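You operate a simulated robot arm through the tools that you are given. There is no shell and no other tool.

Carry out the task below with a simulated robot arm. There is one attempt and no reset: what you move stays moved.

## Task
Clip the grey case's lid on and screw down the fixture case's lid.
Fine: both clips shut; both screws tight with the orange driver, driver back in its holder; gland left as it is.
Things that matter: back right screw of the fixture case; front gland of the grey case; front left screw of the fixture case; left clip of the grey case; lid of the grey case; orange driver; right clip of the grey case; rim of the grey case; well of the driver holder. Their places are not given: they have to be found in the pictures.

The check looks at the end state, three seconds after you hand in, the way a careful person would. Anything else that was tipped, shoved, dropped, spilled or broken makes it a failure. A push-on lid holds only when it is set on centred and level and pressed home; a screw cap is set on level and turned clockwise until tight.

## Robot
A 6-joint arm with a two-finger gripper, fixed in place. Base frame: the origin is on the floor under the middle of its stand, x ahead of it, y to its left, z up. Readings come in mm, rad, newtons and seconds.
It reaches about 1637 mm from its shoulder. Its first joint turns from -2.897 to 2.897 rad. Payload 3.43 kg.
The tool frame sits at the grasp point between the pads (the TCP): z along the fingers, y along the line on which they close. The tips reach 20 mm beyond it. The gripper opens to 190 mm; its body begins 248 mm behind the TCP.
Orientation is that of the tool frame in the base frame, as a unit quaternion [x, y, z, w]. With the fingers straight down and closing along the base's y, the tool's x points along the base's -x, its y along +y and its z along -z.

## Interface
- The arm moves only by the tool move_arm. Its argument "increments" is a list of rows, each a list of 6 numbers: the shift along the tool's x, y, z in m, then the turn, a rotation vector about the tool's x, y, z in rad. In form: [[x, y, z, ax, ay, az], ...]. A call has 1 to 20 rows; each row is the pose to reach, as a shift and turn from the pose commanded when the call began, along the tool's axes at that moment. "claw" is the finger opening in m, from 0 to 0.19, set as the call begins (left out, the last holds). Rows are played at 5 a second. More than 50 mm and 0.15 rad between two rows, or a gripper value outside its range, and nothing of the call is played. A pose out of reach is approached as far as the arm can. The call stops where the force on the tool passes 40 N (or 10 N more than at its start, if that is more) or the arm is blocked; 0.2 s more then pass. Each finger travels about 45 mm/s and halts on what it meets, pressing with about 20 N; the grip force reading is that of the motor and also rises with nothing between the fingers. The clock runs only during rows and for 0.2 s after the last one: add rows that repeat a pose to give the fingers time. It gives the time, the measured TCP pose, the force on the tool (base axes), the opening and the grip force at its end, in the units of the frame above (readings bear some noise), with the torque about the TCP (base axes, N m) and any sound that the robot's microphone picked up.
- Cameras (640 x 400 px; columns grow to the right, rows downward): "scene" is fixed at [48, 500.5, 1537.7]; the picture's right is [-0.27, -0.96, 0.00], its down [-0.64, 0.18, -0.75] and it looks along [0.72, -0.20, -0.66] (base axes); focal length 322 px, centre (320, 200). "wrist" rides on the gripper at [70, -8, -288] in the tool frame; the picture's right is [0.12, 0.99, 0.00], its down [-0.96, 0.11, -0.25] and it looks along [-0.25, 0.03, 0.97] (tool axes); focal length 261 px, centre (320, 200).
- grab_frame(camera): a new picture of that camera. No time passes.
- slide_trunk(by): slides the trunk up (or, below 0, down) by that many mm; the arm rides with it, the base frame stays. It gives what a move gives, with no picture.
- pixel_to_xyz(camera, pixels): for up to 12 pixels [column, row] of the newest picture of that camera ("zoom" is the newest enlarged one), the place [x, y, z] in the base frame of the surface seen there, good to about 2 mm. No time passes.
- inspect(camera, box): a new picture of the part [left, top, right, bottom] of that camera's present view, enlarged. No time passes.
- close_job(): hands the job in; it is judged then, once.

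Unless the task says otherwise, let go and move clear before handing in.

The tools are called as name(argument=value, ...) on one line, values as JSON. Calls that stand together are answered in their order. move_arm: Moves the arm, as the interface text tells. Its arguments: {"type":"object","properties":{"increments":{"type":"array"},"claw":{"type":"number"}},"required":["increments"]} The other tools are called the same way: slide_trunk (by) moves the trunk up or down; grab_frame (camera) takes a picture; pixel_to_xyz (camera, pixels) gives the place of the surface under pixels of a picture; inspect (camera, box) takes an enlarged picture of a part of a camera's view; close_job () hands the job in.

At the start:

```text
time: 0.0
tcp_pos: [585.7, 425.0, 1061.4]
tool_rot: [0.0, 1.0, 0.0, 0.0]
ft_force: [0.1, 0.3, -0.6]
moment: [0.0, 0.02, 0.01]
finger_gap: 190.1
gripper_force: 0.1
trunk travel left (down, up): [-175.0, 65.0]
```

scene: 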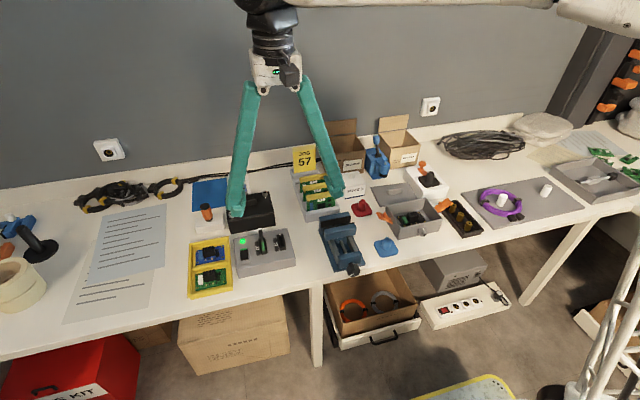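
wrist: 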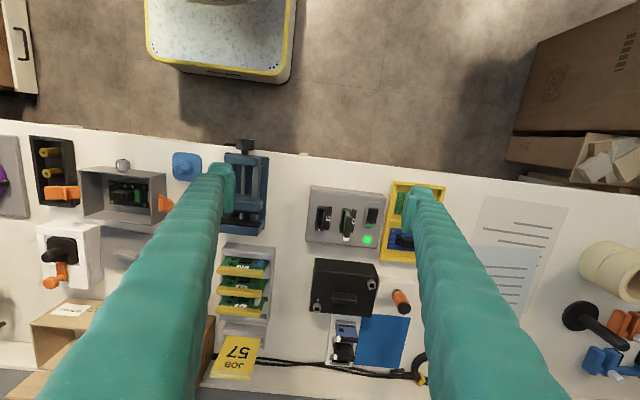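

The scene shows the grey open case around (410,215), a black case around (250,210) and an orange-handled driver around (206,212). I'll zoom in on these areas first.

inspect(camera="scene", box=[360, 140, 500, 250])

inspect(camera="scene", box=[170, 170, 310, 300])

inspect(camera="wrist", box=[290, 170, 450, 380])

inspect(camera="wrist", box=[20, 120, 220, 330])

```text
3.64 times, centred on (430, 195) of scene
```

zoom: 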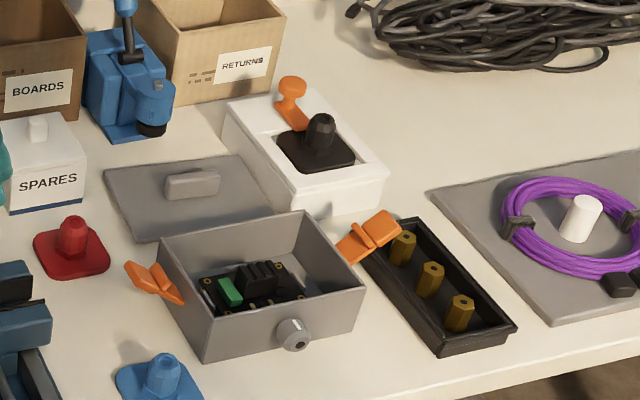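

```text
3.08 times, centred on (240, 235) of scene
```

zoom: 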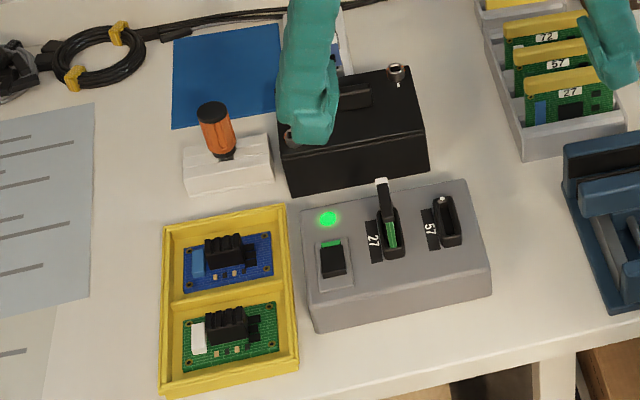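

```text
1.90 times, centred on (370, 275) of wrist
```

zoom: 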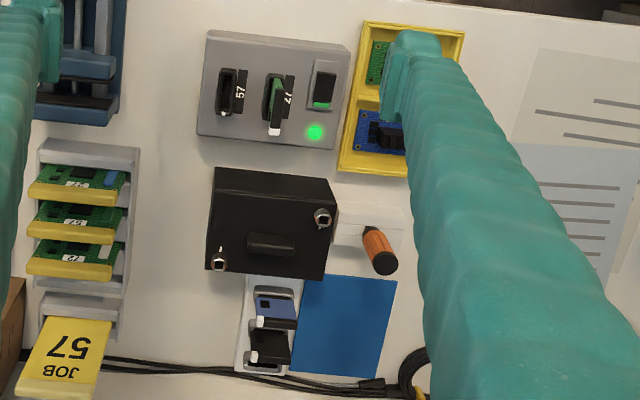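

```text
1.90 times, centred on (120, 225) of wrist
```

zoom: 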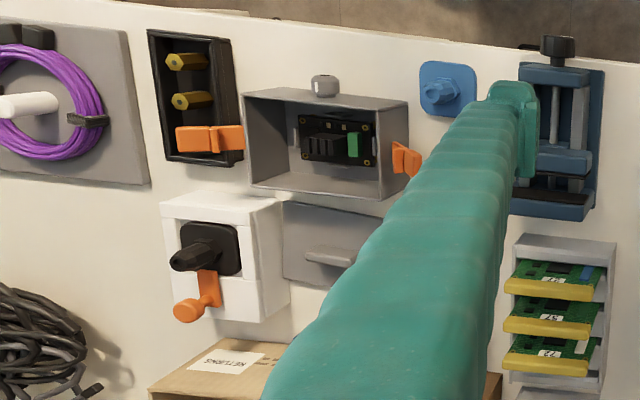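

The grey lid lies flat behind the grey case, and both orange clips hang open. The black fixture case has its lid on, with two raised screws. I'll measure the key places from zooms of the scene.

inspect(camera="scene", box=[370, 170, 460, 245])

pixel_to_xyz(camera="scene", pixels=[[410, 215], [395, 194], [206, 210], [265, 200], [230, 215], [282, 187], [262, 190], [215, 225], [401, 198], [444, 206], [425, 223], [390, 250]])

```text
5.33 times, centred on (415, 208) of scene
```

zoom: 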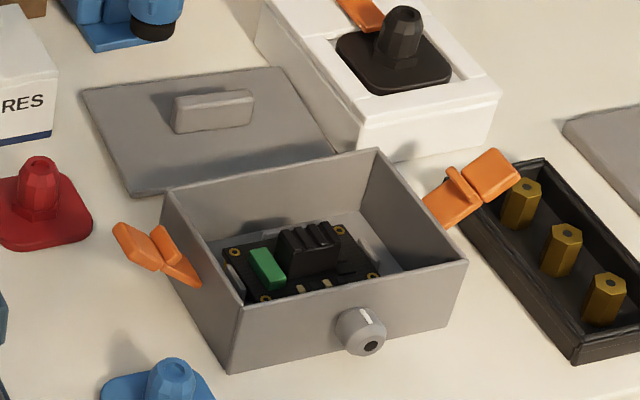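

```text
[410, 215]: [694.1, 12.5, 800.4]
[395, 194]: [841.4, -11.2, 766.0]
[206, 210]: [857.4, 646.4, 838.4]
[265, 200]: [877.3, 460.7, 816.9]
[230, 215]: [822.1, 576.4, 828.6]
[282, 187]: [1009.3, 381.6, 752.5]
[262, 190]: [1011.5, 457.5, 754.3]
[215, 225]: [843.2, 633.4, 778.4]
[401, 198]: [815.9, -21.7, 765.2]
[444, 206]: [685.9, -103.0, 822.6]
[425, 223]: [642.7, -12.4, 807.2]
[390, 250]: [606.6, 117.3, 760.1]
```

Table height is about z≈752. Next I'll measure the rim corners, lid corners, handle and clips in this zoom.

inspect(camera="scene", box=[370, 170, 460, 245])

pixel_to_xyz(camera="zoom", pixels=[[163, 193], [377, 150], [240, 306], [465, 263], [85, 92], [136, 192], [276, 70], [335, 150], [213, 105], [180, 118], [245, 98], [230, 150]])

pixel_to_xyz(camera="zoom", pixels=[[135, 245], [165, 243], [185, 272], [120, 230], [490, 170], [460, 185], [440, 205], [515, 180], [362, 330], [300, 340], [228, 365], [445, 325]])

```text
5.33 times, centred on (415, 208) of scene
```

zoom: 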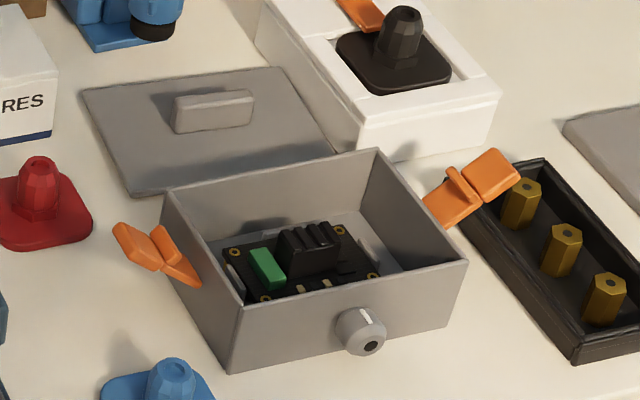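

```text
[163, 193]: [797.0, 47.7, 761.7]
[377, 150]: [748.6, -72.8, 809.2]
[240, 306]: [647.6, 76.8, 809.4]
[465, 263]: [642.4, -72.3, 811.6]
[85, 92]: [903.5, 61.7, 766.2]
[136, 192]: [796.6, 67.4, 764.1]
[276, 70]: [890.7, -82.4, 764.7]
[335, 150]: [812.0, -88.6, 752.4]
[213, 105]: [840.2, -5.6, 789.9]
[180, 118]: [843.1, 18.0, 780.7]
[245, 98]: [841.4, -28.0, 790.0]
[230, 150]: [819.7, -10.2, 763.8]
```

```text
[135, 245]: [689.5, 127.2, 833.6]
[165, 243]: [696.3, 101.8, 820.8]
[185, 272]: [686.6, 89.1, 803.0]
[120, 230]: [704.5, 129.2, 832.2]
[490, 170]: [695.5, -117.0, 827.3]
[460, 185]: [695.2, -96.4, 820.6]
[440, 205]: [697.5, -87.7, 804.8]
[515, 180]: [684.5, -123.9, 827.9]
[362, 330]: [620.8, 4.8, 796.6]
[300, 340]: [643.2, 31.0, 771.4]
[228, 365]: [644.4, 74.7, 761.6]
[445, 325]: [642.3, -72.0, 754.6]
```

The case rim sits at about x 643–750, y −74…78, z≈810. The lid is at about x 797–900, y −85…65, with a handle top at z≈790. I'll move the wrist camera over the case and lid for a closer look.

move_arm(increments=[[-0.0135, -0.043, 0.006, 0, 0, 0], [-0.027, -0.086, 0.012, 0, 0, 0], [-0.0405, -0.129, 0.018, 0, 0, 0], [-0.054, -0.172, 0.024, 0, 0, 0], [-0.0675, -0.215, 0.03, 0, 0, 0], [-0.081, -0.258, 0.036, 0, 0, 0], [-0.0945, -0.301, 0.042, 0, 0, 0], [-0.108, -0.344, 0.048, 0, 0, 0], [-0.1215, -0.387, 0.054, 0, 0, 0], [-0.135, -0.43, 0.06, 0, 0, 0], [-0.135, -0.43, 0.06, 0, 0, 0]])

grab_frame(camera="wrist")

grab_frame(camera="scene")

```text
time: 2.4
tcp_pos: [718.5, -3.0, 1000.3]
tool_rot: [0.0, 1.0, -0.001, 0.0]
ft_force: [0.3, 0.4, -0.1]
moment: [-0.03, 0.01, -0.01]
finger_gap: 190.0
gripper_force: 0.1
trunk travel left (down, up): [-175.0, 65.0]
```

```text
taken
```

wrist: 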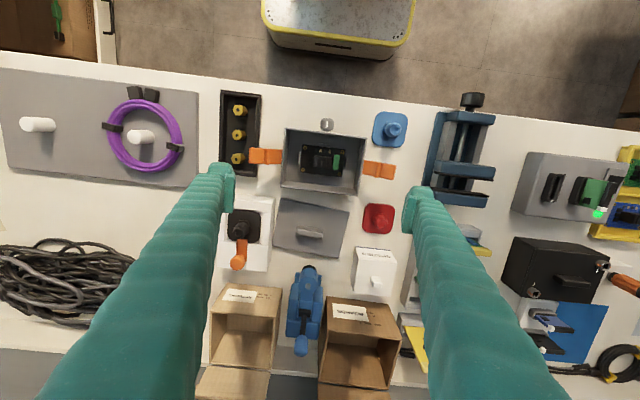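

```text
taken
```

scene: 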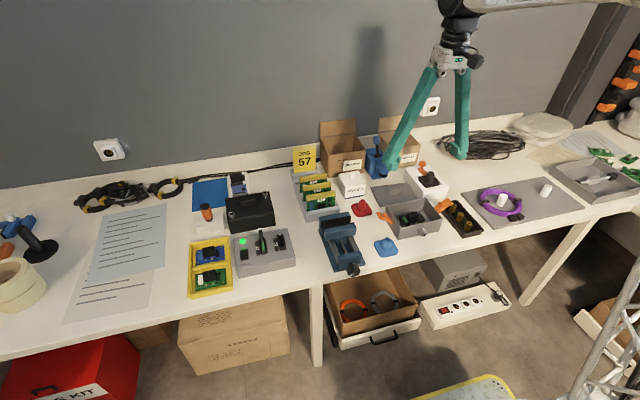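

The arm is now clear of both cases; in the wrist view the case is at (322,160) and the lid at (312,228). I'll zoom in on both, and on the black case in the scene view.

inspect(camera="wrist", box=[230, 105, 410, 265])

pixel_to_xyz(camera="wrist", pixels=[[287, 129], [366, 136], [283, 189], [357, 196], [280, 198], [349, 207], [273, 248], [341, 257], [310, 234], [267, 155], [379, 169], [320, 234]])

inspect(camera="scene", box=[190, 170, 290, 240])

```text
2.50 times, centred on (320, 185) of wrist
```

zoom: 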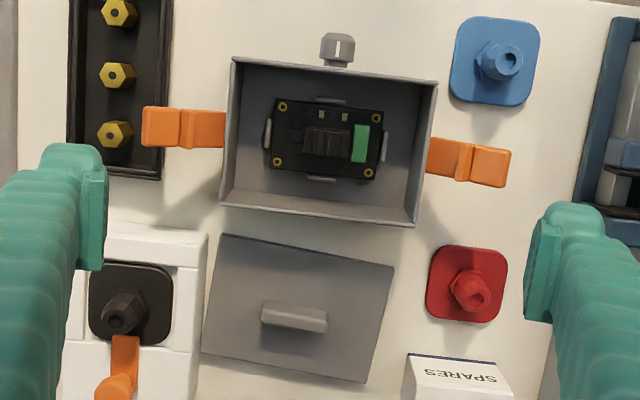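

```text
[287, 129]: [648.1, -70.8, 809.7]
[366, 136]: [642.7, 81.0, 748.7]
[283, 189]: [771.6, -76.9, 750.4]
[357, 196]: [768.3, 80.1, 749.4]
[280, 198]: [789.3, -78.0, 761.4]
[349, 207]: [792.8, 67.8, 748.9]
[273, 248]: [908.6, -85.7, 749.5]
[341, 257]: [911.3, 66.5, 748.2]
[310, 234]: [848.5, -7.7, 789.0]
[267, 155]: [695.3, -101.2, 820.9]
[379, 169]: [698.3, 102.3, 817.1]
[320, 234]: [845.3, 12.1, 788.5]
```

```text
5.71 times, centred on (240, 205) of scene
```

zoom: 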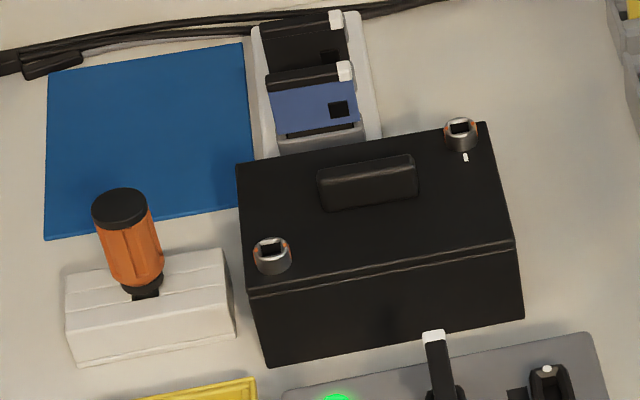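

The two screw heads are at zoom (272,255) and (461,133), and the driver stands in its white holder. Before lowering near the lid I'll check how high the neighbours behind it are.

pixel_to_xyz(camera="scene", pixels=[[340, 122], [393, 115], [380, 137], [376, 165], [352, 170], [407, 156], [352, 178], [421, 165], [428, 178], [364, 209], [338, 143], [386, 247]])

pixel_to_xyz(camera="wrist", pixels=[[302, 345], [310, 270], [304, 300], [240, 290], [350, 300], [378, 275], [376, 218], [240, 255], [243, 225], [265, 205], [398, 345], [232, 245]])

```text
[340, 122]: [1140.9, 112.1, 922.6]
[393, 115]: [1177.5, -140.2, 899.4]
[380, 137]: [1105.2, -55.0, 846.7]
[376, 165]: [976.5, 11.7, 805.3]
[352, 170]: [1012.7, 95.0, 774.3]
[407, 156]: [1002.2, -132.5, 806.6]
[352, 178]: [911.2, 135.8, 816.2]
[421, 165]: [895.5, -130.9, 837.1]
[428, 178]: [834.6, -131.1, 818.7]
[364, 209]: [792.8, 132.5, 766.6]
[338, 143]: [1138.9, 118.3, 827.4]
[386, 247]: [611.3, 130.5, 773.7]
```

```text
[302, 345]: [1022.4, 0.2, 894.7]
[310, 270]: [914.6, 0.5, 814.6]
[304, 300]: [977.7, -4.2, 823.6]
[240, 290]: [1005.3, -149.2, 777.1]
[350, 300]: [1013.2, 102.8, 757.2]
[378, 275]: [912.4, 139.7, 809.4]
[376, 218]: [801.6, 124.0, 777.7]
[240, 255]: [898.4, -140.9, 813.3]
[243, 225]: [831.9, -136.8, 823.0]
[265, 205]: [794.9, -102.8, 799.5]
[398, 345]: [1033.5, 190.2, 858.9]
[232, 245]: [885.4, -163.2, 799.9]
```

Everything near the lid stays below z≈825 except the blue tool's lever (x≈1022, z≈895). I'll rotate the gripper 90° so the fingers close along base x, then hover over the lid handle at z≈900.

move_arm(increments=[[-0.012, 0, 0.008, 0, 0, 0.1428], [-0.024, 0, 0.016, 0, 0, 0.2856], [-0.036, 0, 0.025, 0, 0, 0.4284], [-0.048, 0, 0.033, 0, 0, 0.5712], [-0.06, 0, 0.041, 0, 0, 0.714], [-0.072, 0, 0.05, 0, 0, 0.8568], [-0.084, 0, 0.058, 0, 0, 0.9996], [-0.096, 0, 0.066, 0, 0, 1.1424], [-0.108, 0, 0.075, 0, 0, 1.2852], [-0.118, 0, 0.085, 0, 0, 1.428], [-0.1275, -0.003, 0.1, 0, 0, 1.5708], [-0.1275, -0.003, 0.1, 0, 0, 1.5708]], claw=0.1)

grab_frame(camera="wrist")

grab_frame(camera="scene")

```text
time: 5.0
tcp_pos: [845.8, -8.1, 901.3]
tool_rot: [0.708, 0.707, 0.0, 0.0]
ft_force: [-0.8, -0.2, -0.7]
moment: [0.03, 0.0, 0.01]
finger_gap: 100.0
gripper_force: 0.0
trunk travel left (down, up): [-175.0, 65.0]
```

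```text
taken
```

wrist: 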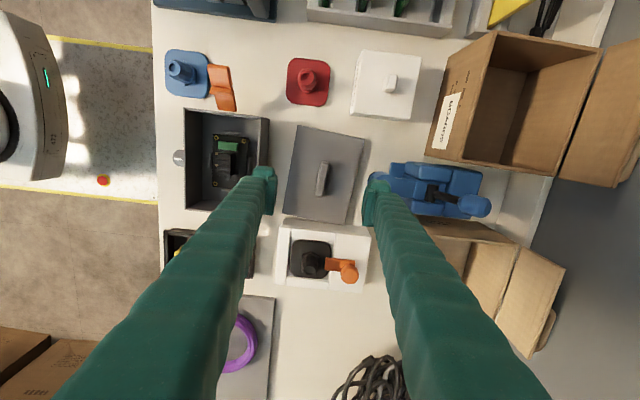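

```text
taken
```

scene: 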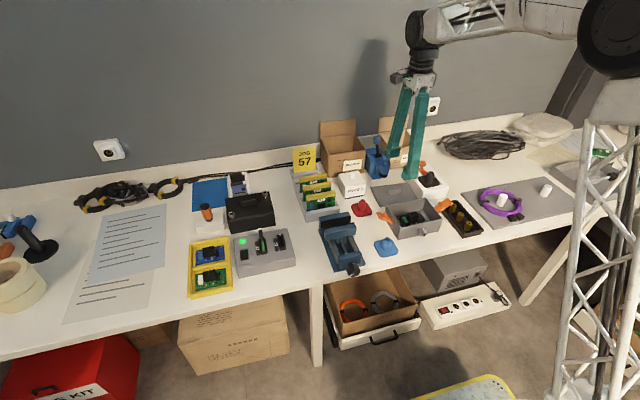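

The hover worked: the lid handle is between the fingertips at about (322,178). I'll zoom in to measure the lid's orientation.

inspect(camera="wrist", box=[260, 110, 390, 240])

inspect(camera="wrist", box=[150, 40, 290, 240])

```text
3.08 times, centred on (325, 175) of wrist
```

zoom: 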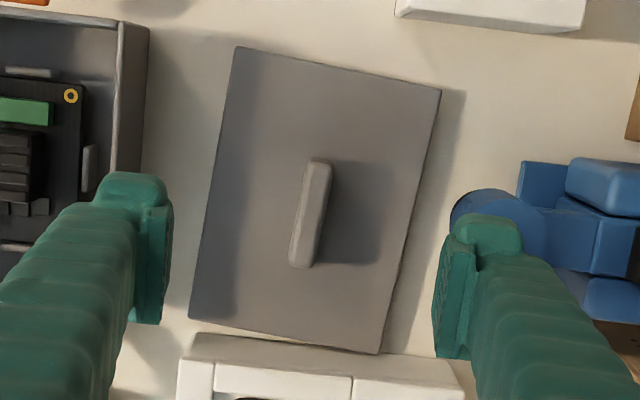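

```text
2.00 times, centred on (220, 140) of wrist
```

zoom: 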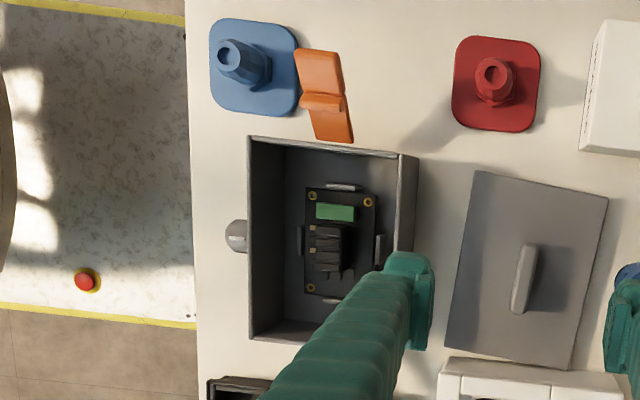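

The lid is turned a few degrees. I'll re-zoom and sample points near its corners and along the handle.

inspect(camera="wrist", box=[260, 110, 390, 240])

pixel_to_xyz(camera="zoom", pixels=[[240, 51], [436, 94], [193, 315], [376, 349], [320, 165], [298, 262], [308, 215], [312, 162], [329, 167], [290, 258], [308, 264], [250, 180]])

pixel_to_xyz(camera="zoom", pixels=[[238, 60], [430, 100], [197, 310], [370, 345], [340, 130], [280, 300], [470, 215], [490, 205], [115, 150], [150, 190], [460, 300], [300, 340]])

```text
3.08 times, centred on (325, 175) of wrist
```

zoom: 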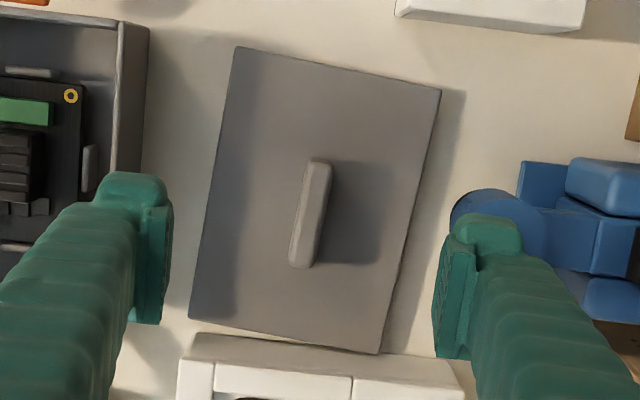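

```text
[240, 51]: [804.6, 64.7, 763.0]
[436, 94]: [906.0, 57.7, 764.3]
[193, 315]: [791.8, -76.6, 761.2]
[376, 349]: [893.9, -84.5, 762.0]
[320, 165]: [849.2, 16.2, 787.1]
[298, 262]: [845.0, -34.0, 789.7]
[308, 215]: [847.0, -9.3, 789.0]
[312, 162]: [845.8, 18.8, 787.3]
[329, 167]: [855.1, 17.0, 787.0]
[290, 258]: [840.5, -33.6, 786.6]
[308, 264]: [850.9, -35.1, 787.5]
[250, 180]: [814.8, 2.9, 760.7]
```

```text
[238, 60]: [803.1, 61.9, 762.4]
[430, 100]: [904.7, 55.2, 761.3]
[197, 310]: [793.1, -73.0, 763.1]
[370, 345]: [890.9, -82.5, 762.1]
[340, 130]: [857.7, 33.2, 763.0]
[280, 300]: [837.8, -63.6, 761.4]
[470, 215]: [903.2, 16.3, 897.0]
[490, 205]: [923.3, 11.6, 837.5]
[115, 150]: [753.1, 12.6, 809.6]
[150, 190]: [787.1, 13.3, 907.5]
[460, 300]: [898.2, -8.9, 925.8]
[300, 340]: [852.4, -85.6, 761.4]
```

Lid corners give a centre of about (849,−10), yaw ≈ −0.082 rad and top z≈762. The handle is about 10 mm thick with its top at z≈789. I'll narrow the fingers, turn to match the lid, and lower part-way.

move_arm(increments=[[0, 0, 0, 0, 0, 0.04], [-0.001, 0.001, 0.0, 0, 0, 0.082], [-0.001, 0.001, 0.0, 0, 0, 0.082], [-0.001, 0.001, 0.02, 0, 0, 0.082], [-0.001, 0.001, 0.04, 0, 0, 0.082], [-0.001, 0.001, 0.06, 0, 0, 0.082], [-0.001, 0.001, 0.06, 0, 0, 0.082]], claw=0.045)

inspect(camera="wrist", box=[240, 110, 400, 250])

inspect(camera="scene", box=[360, 120, 460, 220])

```text
time: 6.6
tcp_pos: [848.3, -10.5, 843.1]
tool_rot: [0.735, 0.678, 0.0, 0.0]
ft_force: [-0.3, -0.2, -0.5]
moment: [0.02, 0.01, -0.01]
finger_gap: 44.9
gripper_force: 0.2
trunk travel left (down, up): [-175.0, 65.0]
```

```text
2.86 times, centred on (320, 180) of wrist
```

zoom: 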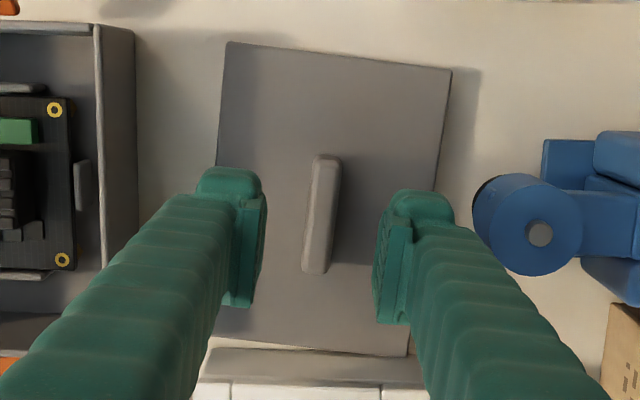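

```text
4.00 times, centred on (410, 170) of scene
```

zoom: 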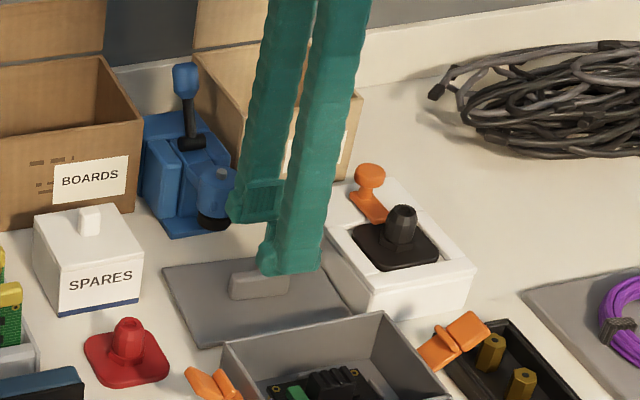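

The fingers straddle the handle and clear the blue knob at zoom (525,225). I'll lower to just above the lid surface, close the claw and wait.

move_arm(increments=[[0, 0, 0.02, 0, 0, 0], [0, 0, 0.04, 0, 0, 0], [0, 0, 0.055, 0, 0, 0], [0, 0, 0.055, 0, 0, 0]], claw=0.045)

inspect(camera="wrist", box=[240, 110, 400, 250])

inspect(camera="scene", box=[370, 150, 450, 220])

```text
time: 7.6
tcp_pos: [847.5, -8.5, 788.2]
tool_rot: [0.736, 0.677, 0.0, 0.0]
ft_force: [-0.3, -0.3, -0.2]
moment: [0.0, -0.01, 0.0]
finger_gap: 45.3
gripper_force: 0.0
trunk travel left (down, up): [-175.0, 65.0]
```

```text
2.86 times, centred on (320, 180) of wrist
```

zoom: 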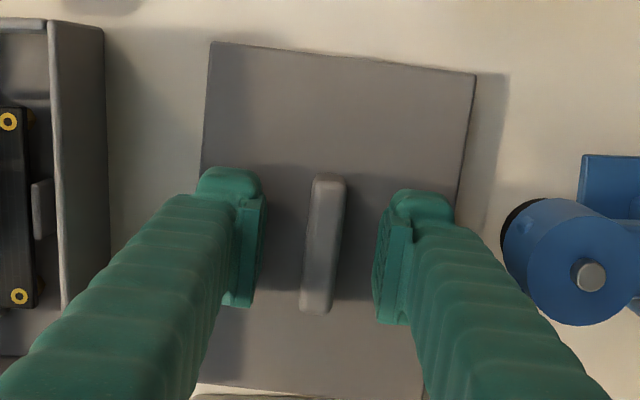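

```text
5.71 times, centred on (410, 185) of scene
```

zoom: 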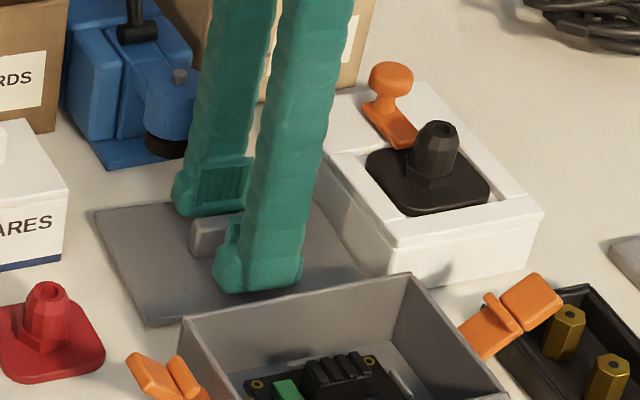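

The handle is centred between the pads at zoom (322,243), so I'll close on it.

move_arm(increments=[[0, 0, 0, 0, 0, 0], [0, 0, 0, 0, 0, 0], [0, 0, 0, 0, 0, 0], [0, 0, 0, 0, 0, 0], [0, 0, 0, 0, 0, 0], [0, 0, 0, 0, 0, 0]], claw=0.0)

inspect(camera="wrist", box=[240, 110, 400, 250])

```text
time: 9.0
tcp_pos: [846.7, -9.3, 787.6]
tool_rot: [0.736, 0.677, 0.0, 0.001]
ft_force: [-0.1, 0.2, 0.4]
moment: [-0.01, 0.0, 0.01]
finger_gap: 12.7
gripper_force: 19.9
trunk travel left (down, up): [-175.0, 65.0]
```

```text
2.86 times, centred on (320, 180) of wrist
```

zoom: 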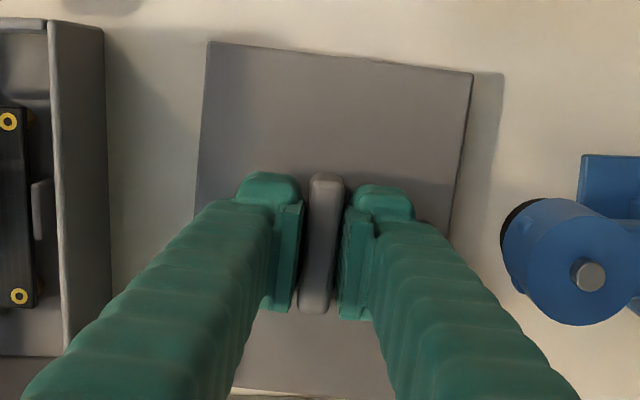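

It holds with a gap of 12.7 mm at 19.9 N. I'll lift the lid straight up to z≈900 and turn it square with the case.

move_arm(increments=[[0, 0, -0.01, 0, 0, 0], [0, 0, -0.02, 0, 0, 0], [0, 0, -0.04, 0, 0, 0], [0, 0, -0.07, 0, 0, 0], [0, 0, -0.1, 0, 0, 0], [0, 0, -0.125, 0, 0, -0.04], [0, 0, -0.125, 0, 0, -0.082], [0, 0, -0.125, 0, 0, -0.082]], claw=0.0)

grab_frame(camera="wrist")

inspect(camera="scene", box=[360, 130, 470, 250])

```text
time: 10.8
tcp_pos: [851.1, -9.0, 911.1]
tool_rot: [0.707, 0.707, 0.0, 0.0]
ft_force: [0.0, -0.2, -1.2]
moment: [-0.01, -0.02, -0.01]
finger_gap: 12.8
gripper_force: 19.8
trunk travel left (down, up): [-175.0, 65.0]
```

```text
taken
```

wrist: 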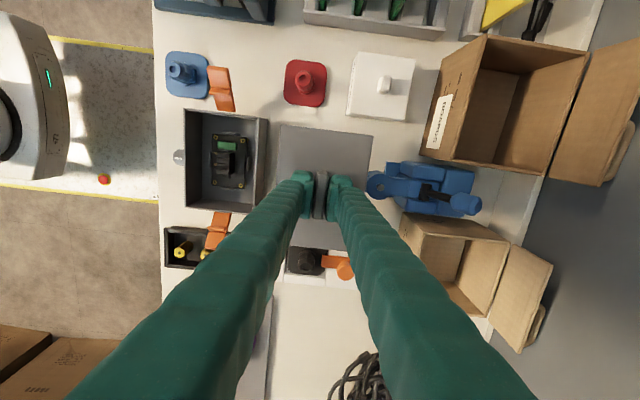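

```text
3.33 times, centred on (415, 190) of scene
```

zoom: 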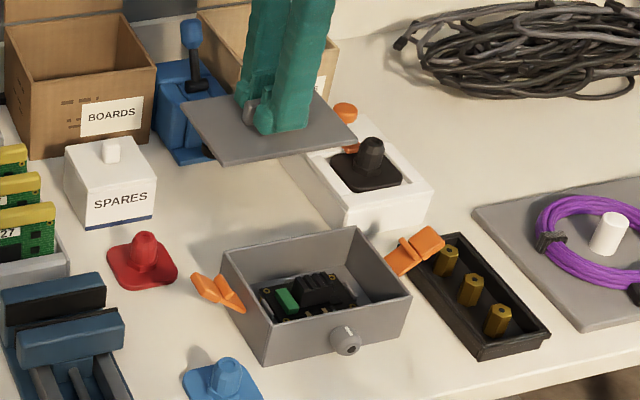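

The lid is up and level. I'll measure the rim carefully in the wrist view, around (185–268, 110–212).

inspect(camera="wrist", box=[155, 90, 285, 230])

```text
2.86 times, centred on (220, 160) of wrist
```

zoom: 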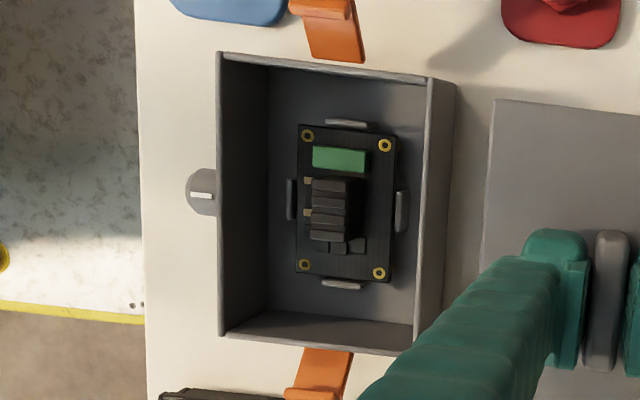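

The rim's thin top edges are visible; I'll sample along each of the four edges.

pixel_to_xyz(camera="zoom", pixels=[[219, 100], [219, 200], [221, 300], [220, 54], [428, 82], [427, 140], [422, 220], [300, 66], [380, 76], [270, 339], [350, 349], [410, 353]])

pixel_to_xyz(camera="zoom", pixels=[[217, 100], [221, 100], [224, 100], [424, 140], [430, 140], [433, 140], [300, 63], [300, 69], [300, 73], [350, 346], [350, 352], [350, 355]])

pixel_to_xyz(camera="wrist", pixels=[[281, 127], [372, 136], [282, 215], [300, 235], [325, 245], [365, 180], [290, 150], [340, 150], [275, 160], [277, 145], [321, 190], [318, 215]])

```text
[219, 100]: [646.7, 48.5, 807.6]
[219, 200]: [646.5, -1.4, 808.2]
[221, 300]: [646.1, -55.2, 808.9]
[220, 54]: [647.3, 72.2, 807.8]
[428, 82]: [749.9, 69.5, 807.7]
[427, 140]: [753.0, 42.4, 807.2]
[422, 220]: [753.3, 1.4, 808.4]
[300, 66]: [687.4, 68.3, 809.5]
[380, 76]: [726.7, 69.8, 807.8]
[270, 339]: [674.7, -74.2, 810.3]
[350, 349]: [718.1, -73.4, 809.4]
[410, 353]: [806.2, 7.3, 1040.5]
```

```text
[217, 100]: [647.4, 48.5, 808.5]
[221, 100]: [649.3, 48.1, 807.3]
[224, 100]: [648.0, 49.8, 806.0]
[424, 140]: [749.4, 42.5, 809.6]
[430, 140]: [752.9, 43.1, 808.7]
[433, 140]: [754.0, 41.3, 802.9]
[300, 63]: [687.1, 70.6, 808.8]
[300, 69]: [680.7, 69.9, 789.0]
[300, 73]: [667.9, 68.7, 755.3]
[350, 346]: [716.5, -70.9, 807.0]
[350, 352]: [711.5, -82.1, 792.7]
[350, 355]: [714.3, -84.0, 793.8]
```

```text
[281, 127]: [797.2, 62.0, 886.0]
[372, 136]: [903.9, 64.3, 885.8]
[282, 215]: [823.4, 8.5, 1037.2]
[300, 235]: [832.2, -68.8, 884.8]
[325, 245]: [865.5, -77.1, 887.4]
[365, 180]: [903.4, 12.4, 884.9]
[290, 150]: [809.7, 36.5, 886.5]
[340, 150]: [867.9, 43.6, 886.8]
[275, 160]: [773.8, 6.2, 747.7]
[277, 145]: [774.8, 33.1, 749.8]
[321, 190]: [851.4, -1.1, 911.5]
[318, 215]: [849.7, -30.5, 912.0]
```

Rim centre comes out near (699.5, −1), with the top at z≈808.5. I'll measure the held lid's edges the same way so I can align the two by differences.

inspect(camera="wrist", box=[265, 115, 385, 265])

inspect(camera="scene", box=[375, 175, 455, 245])

```text
2.67 times, centred on (325, 190) of wrist
```

zoom: 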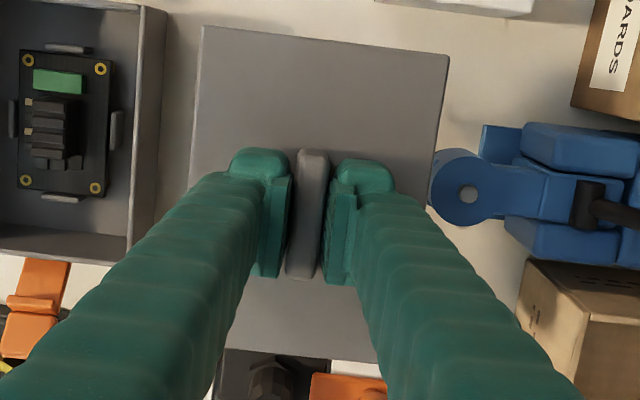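

```text
5.71 times, centred on (415, 210) of scene
```

zoom: 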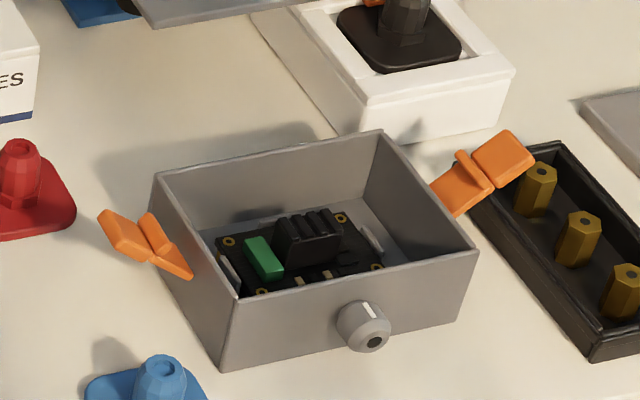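

I'll sample the rim edges in this scene zoom as a second measurement.

pixel_to_xyz(camera="zoom", pixels=[[180, 210], [200, 242], [220, 272], [280, 291], [360, 276], [440, 260], [400, 154], [430, 192], [455, 223], [330, 142], [280, 151], [220, 162]])

pixel_to_xyz(camera="zoom", pixels=[[178, 212], [202, 238], [223, 275], [280, 293], [360, 279], [440, 263], [402, 152], [432, 190], [458, 223], [330, 139], [280, 149], [220, 160]])

```text
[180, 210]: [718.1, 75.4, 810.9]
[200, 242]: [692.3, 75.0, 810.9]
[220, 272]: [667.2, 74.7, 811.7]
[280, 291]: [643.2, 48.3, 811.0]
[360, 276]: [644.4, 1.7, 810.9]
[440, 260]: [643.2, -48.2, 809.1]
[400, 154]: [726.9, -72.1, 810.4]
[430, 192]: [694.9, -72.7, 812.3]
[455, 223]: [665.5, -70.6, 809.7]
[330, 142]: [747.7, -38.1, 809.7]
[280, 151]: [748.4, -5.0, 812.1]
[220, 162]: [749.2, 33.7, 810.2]
```

```text
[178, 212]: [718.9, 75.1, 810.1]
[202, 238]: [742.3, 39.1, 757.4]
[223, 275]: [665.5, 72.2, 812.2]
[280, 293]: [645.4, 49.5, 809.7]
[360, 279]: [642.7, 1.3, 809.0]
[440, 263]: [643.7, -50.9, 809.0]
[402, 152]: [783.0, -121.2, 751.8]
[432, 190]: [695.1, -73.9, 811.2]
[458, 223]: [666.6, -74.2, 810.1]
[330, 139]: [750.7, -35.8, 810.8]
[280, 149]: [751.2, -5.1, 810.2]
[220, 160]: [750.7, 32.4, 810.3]
```

Scene and wrist measurements differ by about 3 mm overall, so I'll align lid and case using relative measurements within one camera. Next I'll sample the held lid's edges in the wrist view.

inspect(camera="wrist", box=[265, 115, 385, 265])

pixel_to_xyz(camera="zoom", pixels=[[202, 40], [197, 90], [191, 150], [447, 70], [443, 110], [440, 140], [250, 32], [320, 40], [400, 50], [270, 350], [320, 355], [360, 359]])

pixel_to_xyz(camera="zoom", pixels=[[204, 40], [199, 90], [193, 150], [445, 70], [441, 110], [437, 140], [250, 34], [320, 42], [400, 52], [270, 348], [320, 353], [360, 357]])

pixel_to_xyz(camera="zoom", pixels=[[312, 155], [306, 210], [300, 275], [162, 20], [155, 80], [147, 150], [138, 210], [131, 240], [60, 2], [100, 4], [60, 254], [100, 258]])

```text
2.67 times, centred on (325, 190) of wrist
```

zoom: 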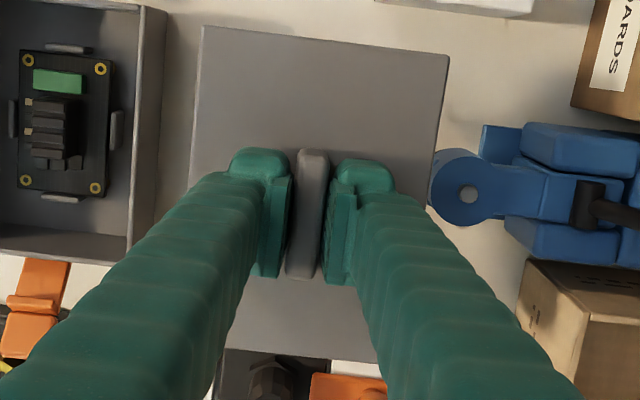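

```text
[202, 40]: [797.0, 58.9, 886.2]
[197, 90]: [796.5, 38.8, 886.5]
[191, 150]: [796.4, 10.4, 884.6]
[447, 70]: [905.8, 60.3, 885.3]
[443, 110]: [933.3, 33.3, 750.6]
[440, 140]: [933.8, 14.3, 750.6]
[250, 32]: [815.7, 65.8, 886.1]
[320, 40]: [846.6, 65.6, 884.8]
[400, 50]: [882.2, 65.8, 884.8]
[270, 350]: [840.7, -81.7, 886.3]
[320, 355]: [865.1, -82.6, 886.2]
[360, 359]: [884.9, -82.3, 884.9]
```

```text
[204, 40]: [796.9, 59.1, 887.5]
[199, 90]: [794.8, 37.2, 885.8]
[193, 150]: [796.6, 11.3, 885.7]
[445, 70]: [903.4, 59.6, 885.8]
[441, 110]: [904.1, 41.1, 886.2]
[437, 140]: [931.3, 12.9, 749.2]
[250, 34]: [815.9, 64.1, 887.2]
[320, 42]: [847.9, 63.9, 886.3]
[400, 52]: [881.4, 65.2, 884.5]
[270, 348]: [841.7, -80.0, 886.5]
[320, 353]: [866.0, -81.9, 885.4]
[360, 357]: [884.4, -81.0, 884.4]
```

```text
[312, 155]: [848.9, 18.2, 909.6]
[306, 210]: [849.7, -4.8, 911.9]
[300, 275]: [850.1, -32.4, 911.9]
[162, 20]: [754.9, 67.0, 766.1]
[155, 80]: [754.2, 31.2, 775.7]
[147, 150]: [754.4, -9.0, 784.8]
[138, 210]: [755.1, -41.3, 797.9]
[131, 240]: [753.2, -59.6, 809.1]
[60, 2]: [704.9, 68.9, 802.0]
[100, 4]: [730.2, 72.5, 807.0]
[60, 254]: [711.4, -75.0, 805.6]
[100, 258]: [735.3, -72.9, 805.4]
```

In the wrist frame the lid centre is (850.3, −8.3) and the case centre (700, −1.5). I'll cross-check with the lid as seen by the scene camera.

inspect(camera="scene", box=[400, 135, 480, 195])

inspect(camera="scene", box=[405, 140, 475, 190])

```text
6.67 times, centred on (440, 165) of scene
```

zoom: 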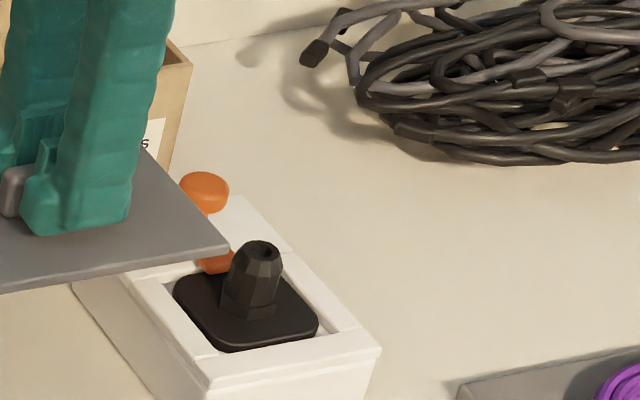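

```text
8.00 times, centred on (440, 165) of scene
```

zoom: 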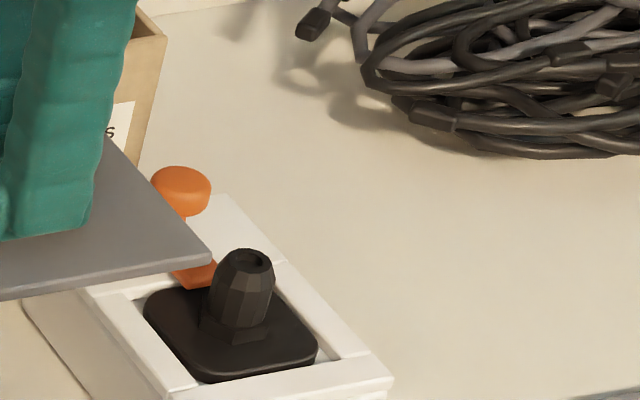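

That box was too far right; I'll zoom where the lid actually is, around (400,165).

inspect(camera="scene", box=[360, 140, 440, 190])

```text
8.00 times, centred on (400, 165) of scene
```

zoom: 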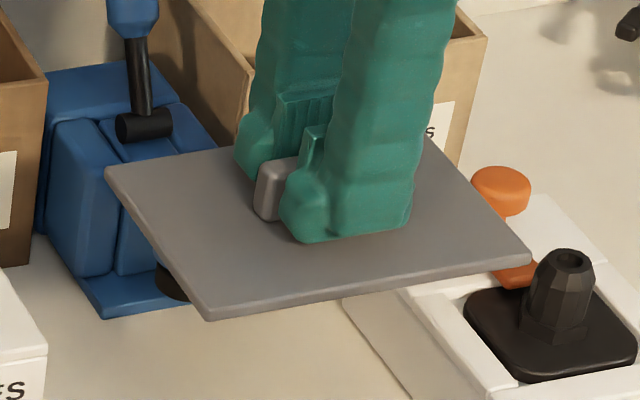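

The lid is a thin plate, and its top at 762 while on the table suggests a locating plug below. I'll sample its edges in this zoom.

pixel_to_xyz(camera="zoom", pixels=[[125, 195], [150, 230], [180, 275], [250, 302], [350, 285], [450, 268], [470, 185], [500, 220], [515, 235], [150, 163], [200, 156], [220, 152]])

pixel_to_xyz(camera="zoom", pixels=[[127, 197], [152, 231], [182, 276], [250, 305], [350, 288], [450, 270], [468, 185], [498, 220], [512, 235], [150, 165], [200, 158], [220, 154]])

```text
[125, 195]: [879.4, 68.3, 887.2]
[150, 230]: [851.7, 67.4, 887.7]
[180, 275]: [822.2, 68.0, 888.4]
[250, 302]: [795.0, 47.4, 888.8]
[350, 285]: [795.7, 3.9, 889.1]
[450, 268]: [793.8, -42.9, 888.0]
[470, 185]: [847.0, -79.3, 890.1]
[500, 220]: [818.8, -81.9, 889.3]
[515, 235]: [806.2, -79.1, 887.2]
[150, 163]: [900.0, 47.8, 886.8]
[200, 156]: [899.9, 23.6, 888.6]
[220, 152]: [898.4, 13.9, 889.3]
```

```text
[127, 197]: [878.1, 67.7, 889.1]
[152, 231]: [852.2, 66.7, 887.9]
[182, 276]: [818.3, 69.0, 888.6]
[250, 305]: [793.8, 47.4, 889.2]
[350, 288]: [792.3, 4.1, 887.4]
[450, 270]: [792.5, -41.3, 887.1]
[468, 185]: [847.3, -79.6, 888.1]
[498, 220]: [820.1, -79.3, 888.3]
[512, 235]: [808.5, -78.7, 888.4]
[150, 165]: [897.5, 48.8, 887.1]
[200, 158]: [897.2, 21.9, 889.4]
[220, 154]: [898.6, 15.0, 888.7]
```

Scene gives Δ=(−149.3, +7.0) and wrist gives (−150.3, +6.8), so the two cameras agree. I'll take a settled pose reading before moving over.

move_arm(increments=[[0, 0, 0, 0, 0, 0], [0, 0, 0, 0, 0, 0]])

move_arm(increments=[[0, 0, 0, 0, 0, 0], [0, 0, 0, 0, 0, 0]])

```text
time: 11.4
tcp_pos: [850.4, -7.9, 910.8]
tool_rot: [0.707, 0.707, -0.001, 0.0]
ft_force: [0.2, -0.5, -0.6]
moment: [0.0, -0.01, 0.03]
finger_gap: 12.9
gripper_force: 20.5
trunk travel left (down, up): [-175.0, 65.0]
```

```text
time: 12.0
tcp_pos: [850.2, -8.4, 911.5]
tool_rot: [0.707, 0.707, 0.0, 0.0]
ft_force: [0.0, 0.1, -0.9]
moment: [0.0, 0.02, -0.01]
finger_gap: 12.5
gripper_force: 20.3
trunk travel left (down, up): [-175.0, 65.0]
```

The reading has settled at (850.4, −8.3, 911.2). I'll carry the lid over the case at this height, shifting by Δ=(−149.8, +6.9).

move_arm(increments=[[0.001, -0.02, 0, 0, 0, 0], [0.002, -0.05, 0, 0, 0, 0], [0.004, -0.085, 0, 0, 0, 0], [0.006, -0.12, 0, 0, 0, 0], [0.0069, -0.14, 0, 0, 0, 0], [0.0069, -0.1498, 0, 0, 0, 0], [0.0069, -0.1498, 0, 0, 0, 0], [0.0069, -0.1498, 0, 0, 0, 0]])

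move_arm(increments=[[0, 0, 0, 0, 0, 0], [0, 0, 0, 0, 0, 0]])

inspect(camera="scene", box=[360, 160, 470, 240])

grab_frame(camera="wrist")

```text
time: 13.8
tcp_pos: [698.8, -2.3, 912.4]
tool_rot: [0.707, 0.707, 0.0, 0.0]
ft_force: [-0.2, 0.6, -0.7]
moment: [0.02, -0.02, 0.0]
finger_gap: 12.7
gripper_force: 19.9
trunk travel left (down, up): [-175.0, 65.0]
```

```text
time: 14.4
tcp_pos: [698.6, -2.1, 912.9]
tool_rot: [0.707, 0.707, 0.0, 0.0]
ft_force: [-0.1, 0.1, -0.2]
moment: [0.01, 0.0, -0.02]
finger_gap: 12.6
gripper_force: 20.4
trunk travel left (down, up): [-175.0, 65.0]
```

```text
5.00 times, centred on (415, 200) of scene
```

zoom: 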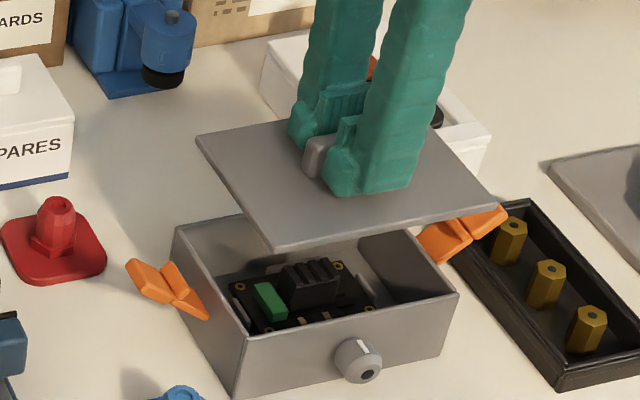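

```text
taken
```

wrist: 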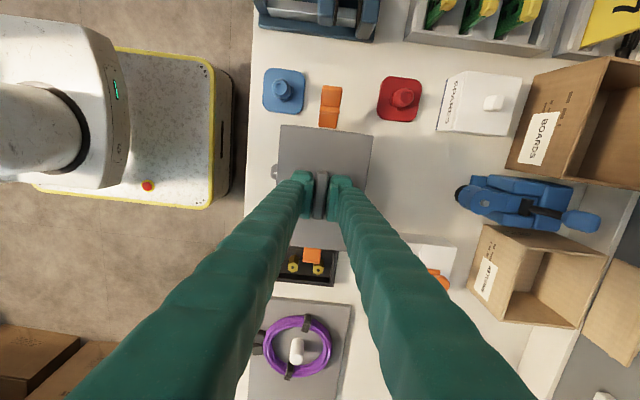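

The reading shows (698.7, −2.2), about 2 mm short of my target (700.5, −1.4). I'll check the lid against the rim with the scene camera.

pixel_to_xyz(camera="zoom", pixels=[[215, 165], [235, 194], [255, 222], [320, 239], [380, 227], [440, 214], [455, 160], [475, 178], [487, 190], [240, 127], [270, 122], [290, 118]])

pixel_to_xyz(camera="zoom", pixels=[[216, 167], [237, 196], [257, 224], [320, 241], [380, 229], [440, 217], [453, 159], [472, 177], [484, 190], [240, 129], [270, 124], [290, 120]])

pixel_to_xyz(camera="zoom", pixels=[[190, 255], [205, 278], [225, 308], [280, 329], [340, 318], [420, 301], [437, 265], [447, 279], [190, 226], [220, 220], [235, 217], [445, 296]])

```text
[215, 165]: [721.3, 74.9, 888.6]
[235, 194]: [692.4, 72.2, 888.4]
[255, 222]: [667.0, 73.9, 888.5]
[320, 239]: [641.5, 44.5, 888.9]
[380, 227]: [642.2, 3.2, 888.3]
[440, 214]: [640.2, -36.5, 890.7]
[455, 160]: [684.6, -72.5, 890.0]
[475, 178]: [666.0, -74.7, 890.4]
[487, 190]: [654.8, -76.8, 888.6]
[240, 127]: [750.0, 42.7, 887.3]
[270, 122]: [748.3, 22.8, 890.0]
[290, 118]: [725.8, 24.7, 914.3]
```

```text
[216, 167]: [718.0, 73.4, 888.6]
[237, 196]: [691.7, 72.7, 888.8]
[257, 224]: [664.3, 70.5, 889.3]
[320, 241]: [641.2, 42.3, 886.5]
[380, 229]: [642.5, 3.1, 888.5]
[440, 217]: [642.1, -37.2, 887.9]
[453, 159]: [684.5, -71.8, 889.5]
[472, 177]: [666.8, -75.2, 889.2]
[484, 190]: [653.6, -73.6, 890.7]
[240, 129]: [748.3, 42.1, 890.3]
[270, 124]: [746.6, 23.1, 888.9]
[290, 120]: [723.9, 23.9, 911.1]
```

```text
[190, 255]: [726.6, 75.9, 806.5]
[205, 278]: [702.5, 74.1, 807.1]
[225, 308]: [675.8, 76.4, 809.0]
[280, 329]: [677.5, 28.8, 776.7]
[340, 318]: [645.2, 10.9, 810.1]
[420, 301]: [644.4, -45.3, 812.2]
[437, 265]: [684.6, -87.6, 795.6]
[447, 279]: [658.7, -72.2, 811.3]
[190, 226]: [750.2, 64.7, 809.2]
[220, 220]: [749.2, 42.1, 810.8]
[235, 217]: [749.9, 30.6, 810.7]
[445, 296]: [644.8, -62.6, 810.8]
```

Lid centre (695.2, −0.4) versus case (697, 1.1) in the scene frame, matching the reading's shortfall. I'll correct by (+1.8, +1.1) and lower to just above the rim.

move_arm(increments=[[0.0011, 0.0018, 0, 0, 0, 0], [0.0011, 0.0018, 0.015, 0, 0, 0], [0.0011, 0.0018, 0.03, 0, 0, 0], [0.0011, 0.0018, 0.045, 0, 0, 0], [0.0011, 0.0018, 0.055, 0, 0, 0], [0.0011, 0.0018, 0.055, 0, 0, 0], [0.0011, 0.0018, 0.055, 0, 0, 0]])

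move_arm(increments=[[0, 0, 0, 0, 0, 0], [0, 0, 0, 0, 0, 0]])

inspect(camera="scene", box=[375, 170, 455, 230])

inspect(camera="wrist", box=[250, 80, 400, 280])

```text
time: 16.0
tcp_pos: [700.8, -1.2, 857.2]
tool_rot: [0.707, 0.707, 0.0, 0.0]
ft_force: [-1.0, 0.1, -0.3]
moment: [0.0, 0.01, 0.0]
finger_gap: 12.9
gripper_force: 20.0
trunk travel left (down, up): [-175.0, 65.0]
```

```text
time: 16.6
tcp_pos: [700.3, -0.2, 857.8]
tool_rot: [0.708, 0.707, 0.0, 0.0]
ft_force: [0.2, 0.4, -1.2]
moment: [0.0, -0.02, -0.01]
finger_gap: 12.8
gripper_force: 19.8
trunk travel left (down, up): [-175.0, 65.0]
```

```text
6.67 times, centred on (415, 200) of scene
```

zoom: 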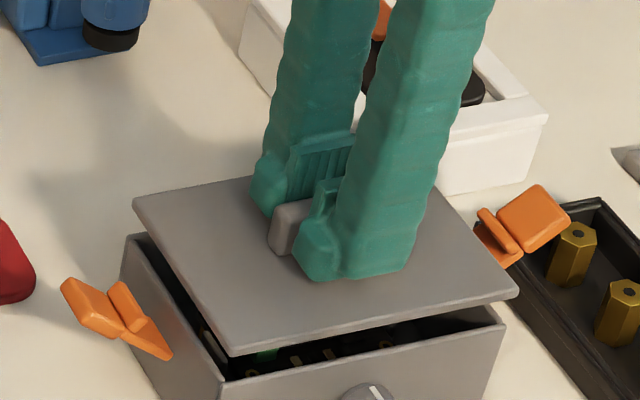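

```text
2.00 times, centred on (325, 180) of wrist
```

zoom: 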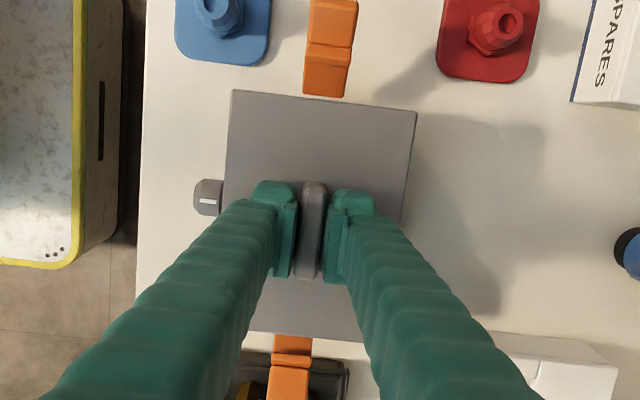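

Reading is (700.5, −0.7, 857.5), hovering just over the rim. One more relative check of lid against rim in the scene view.

inspect(camera="scene", box=[375, 180, 455, 230])

```text
8.00 times, centred on (415, 205) of scene
```

zoom: 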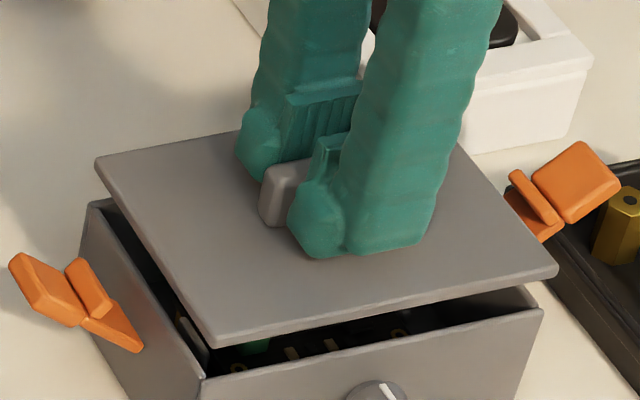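

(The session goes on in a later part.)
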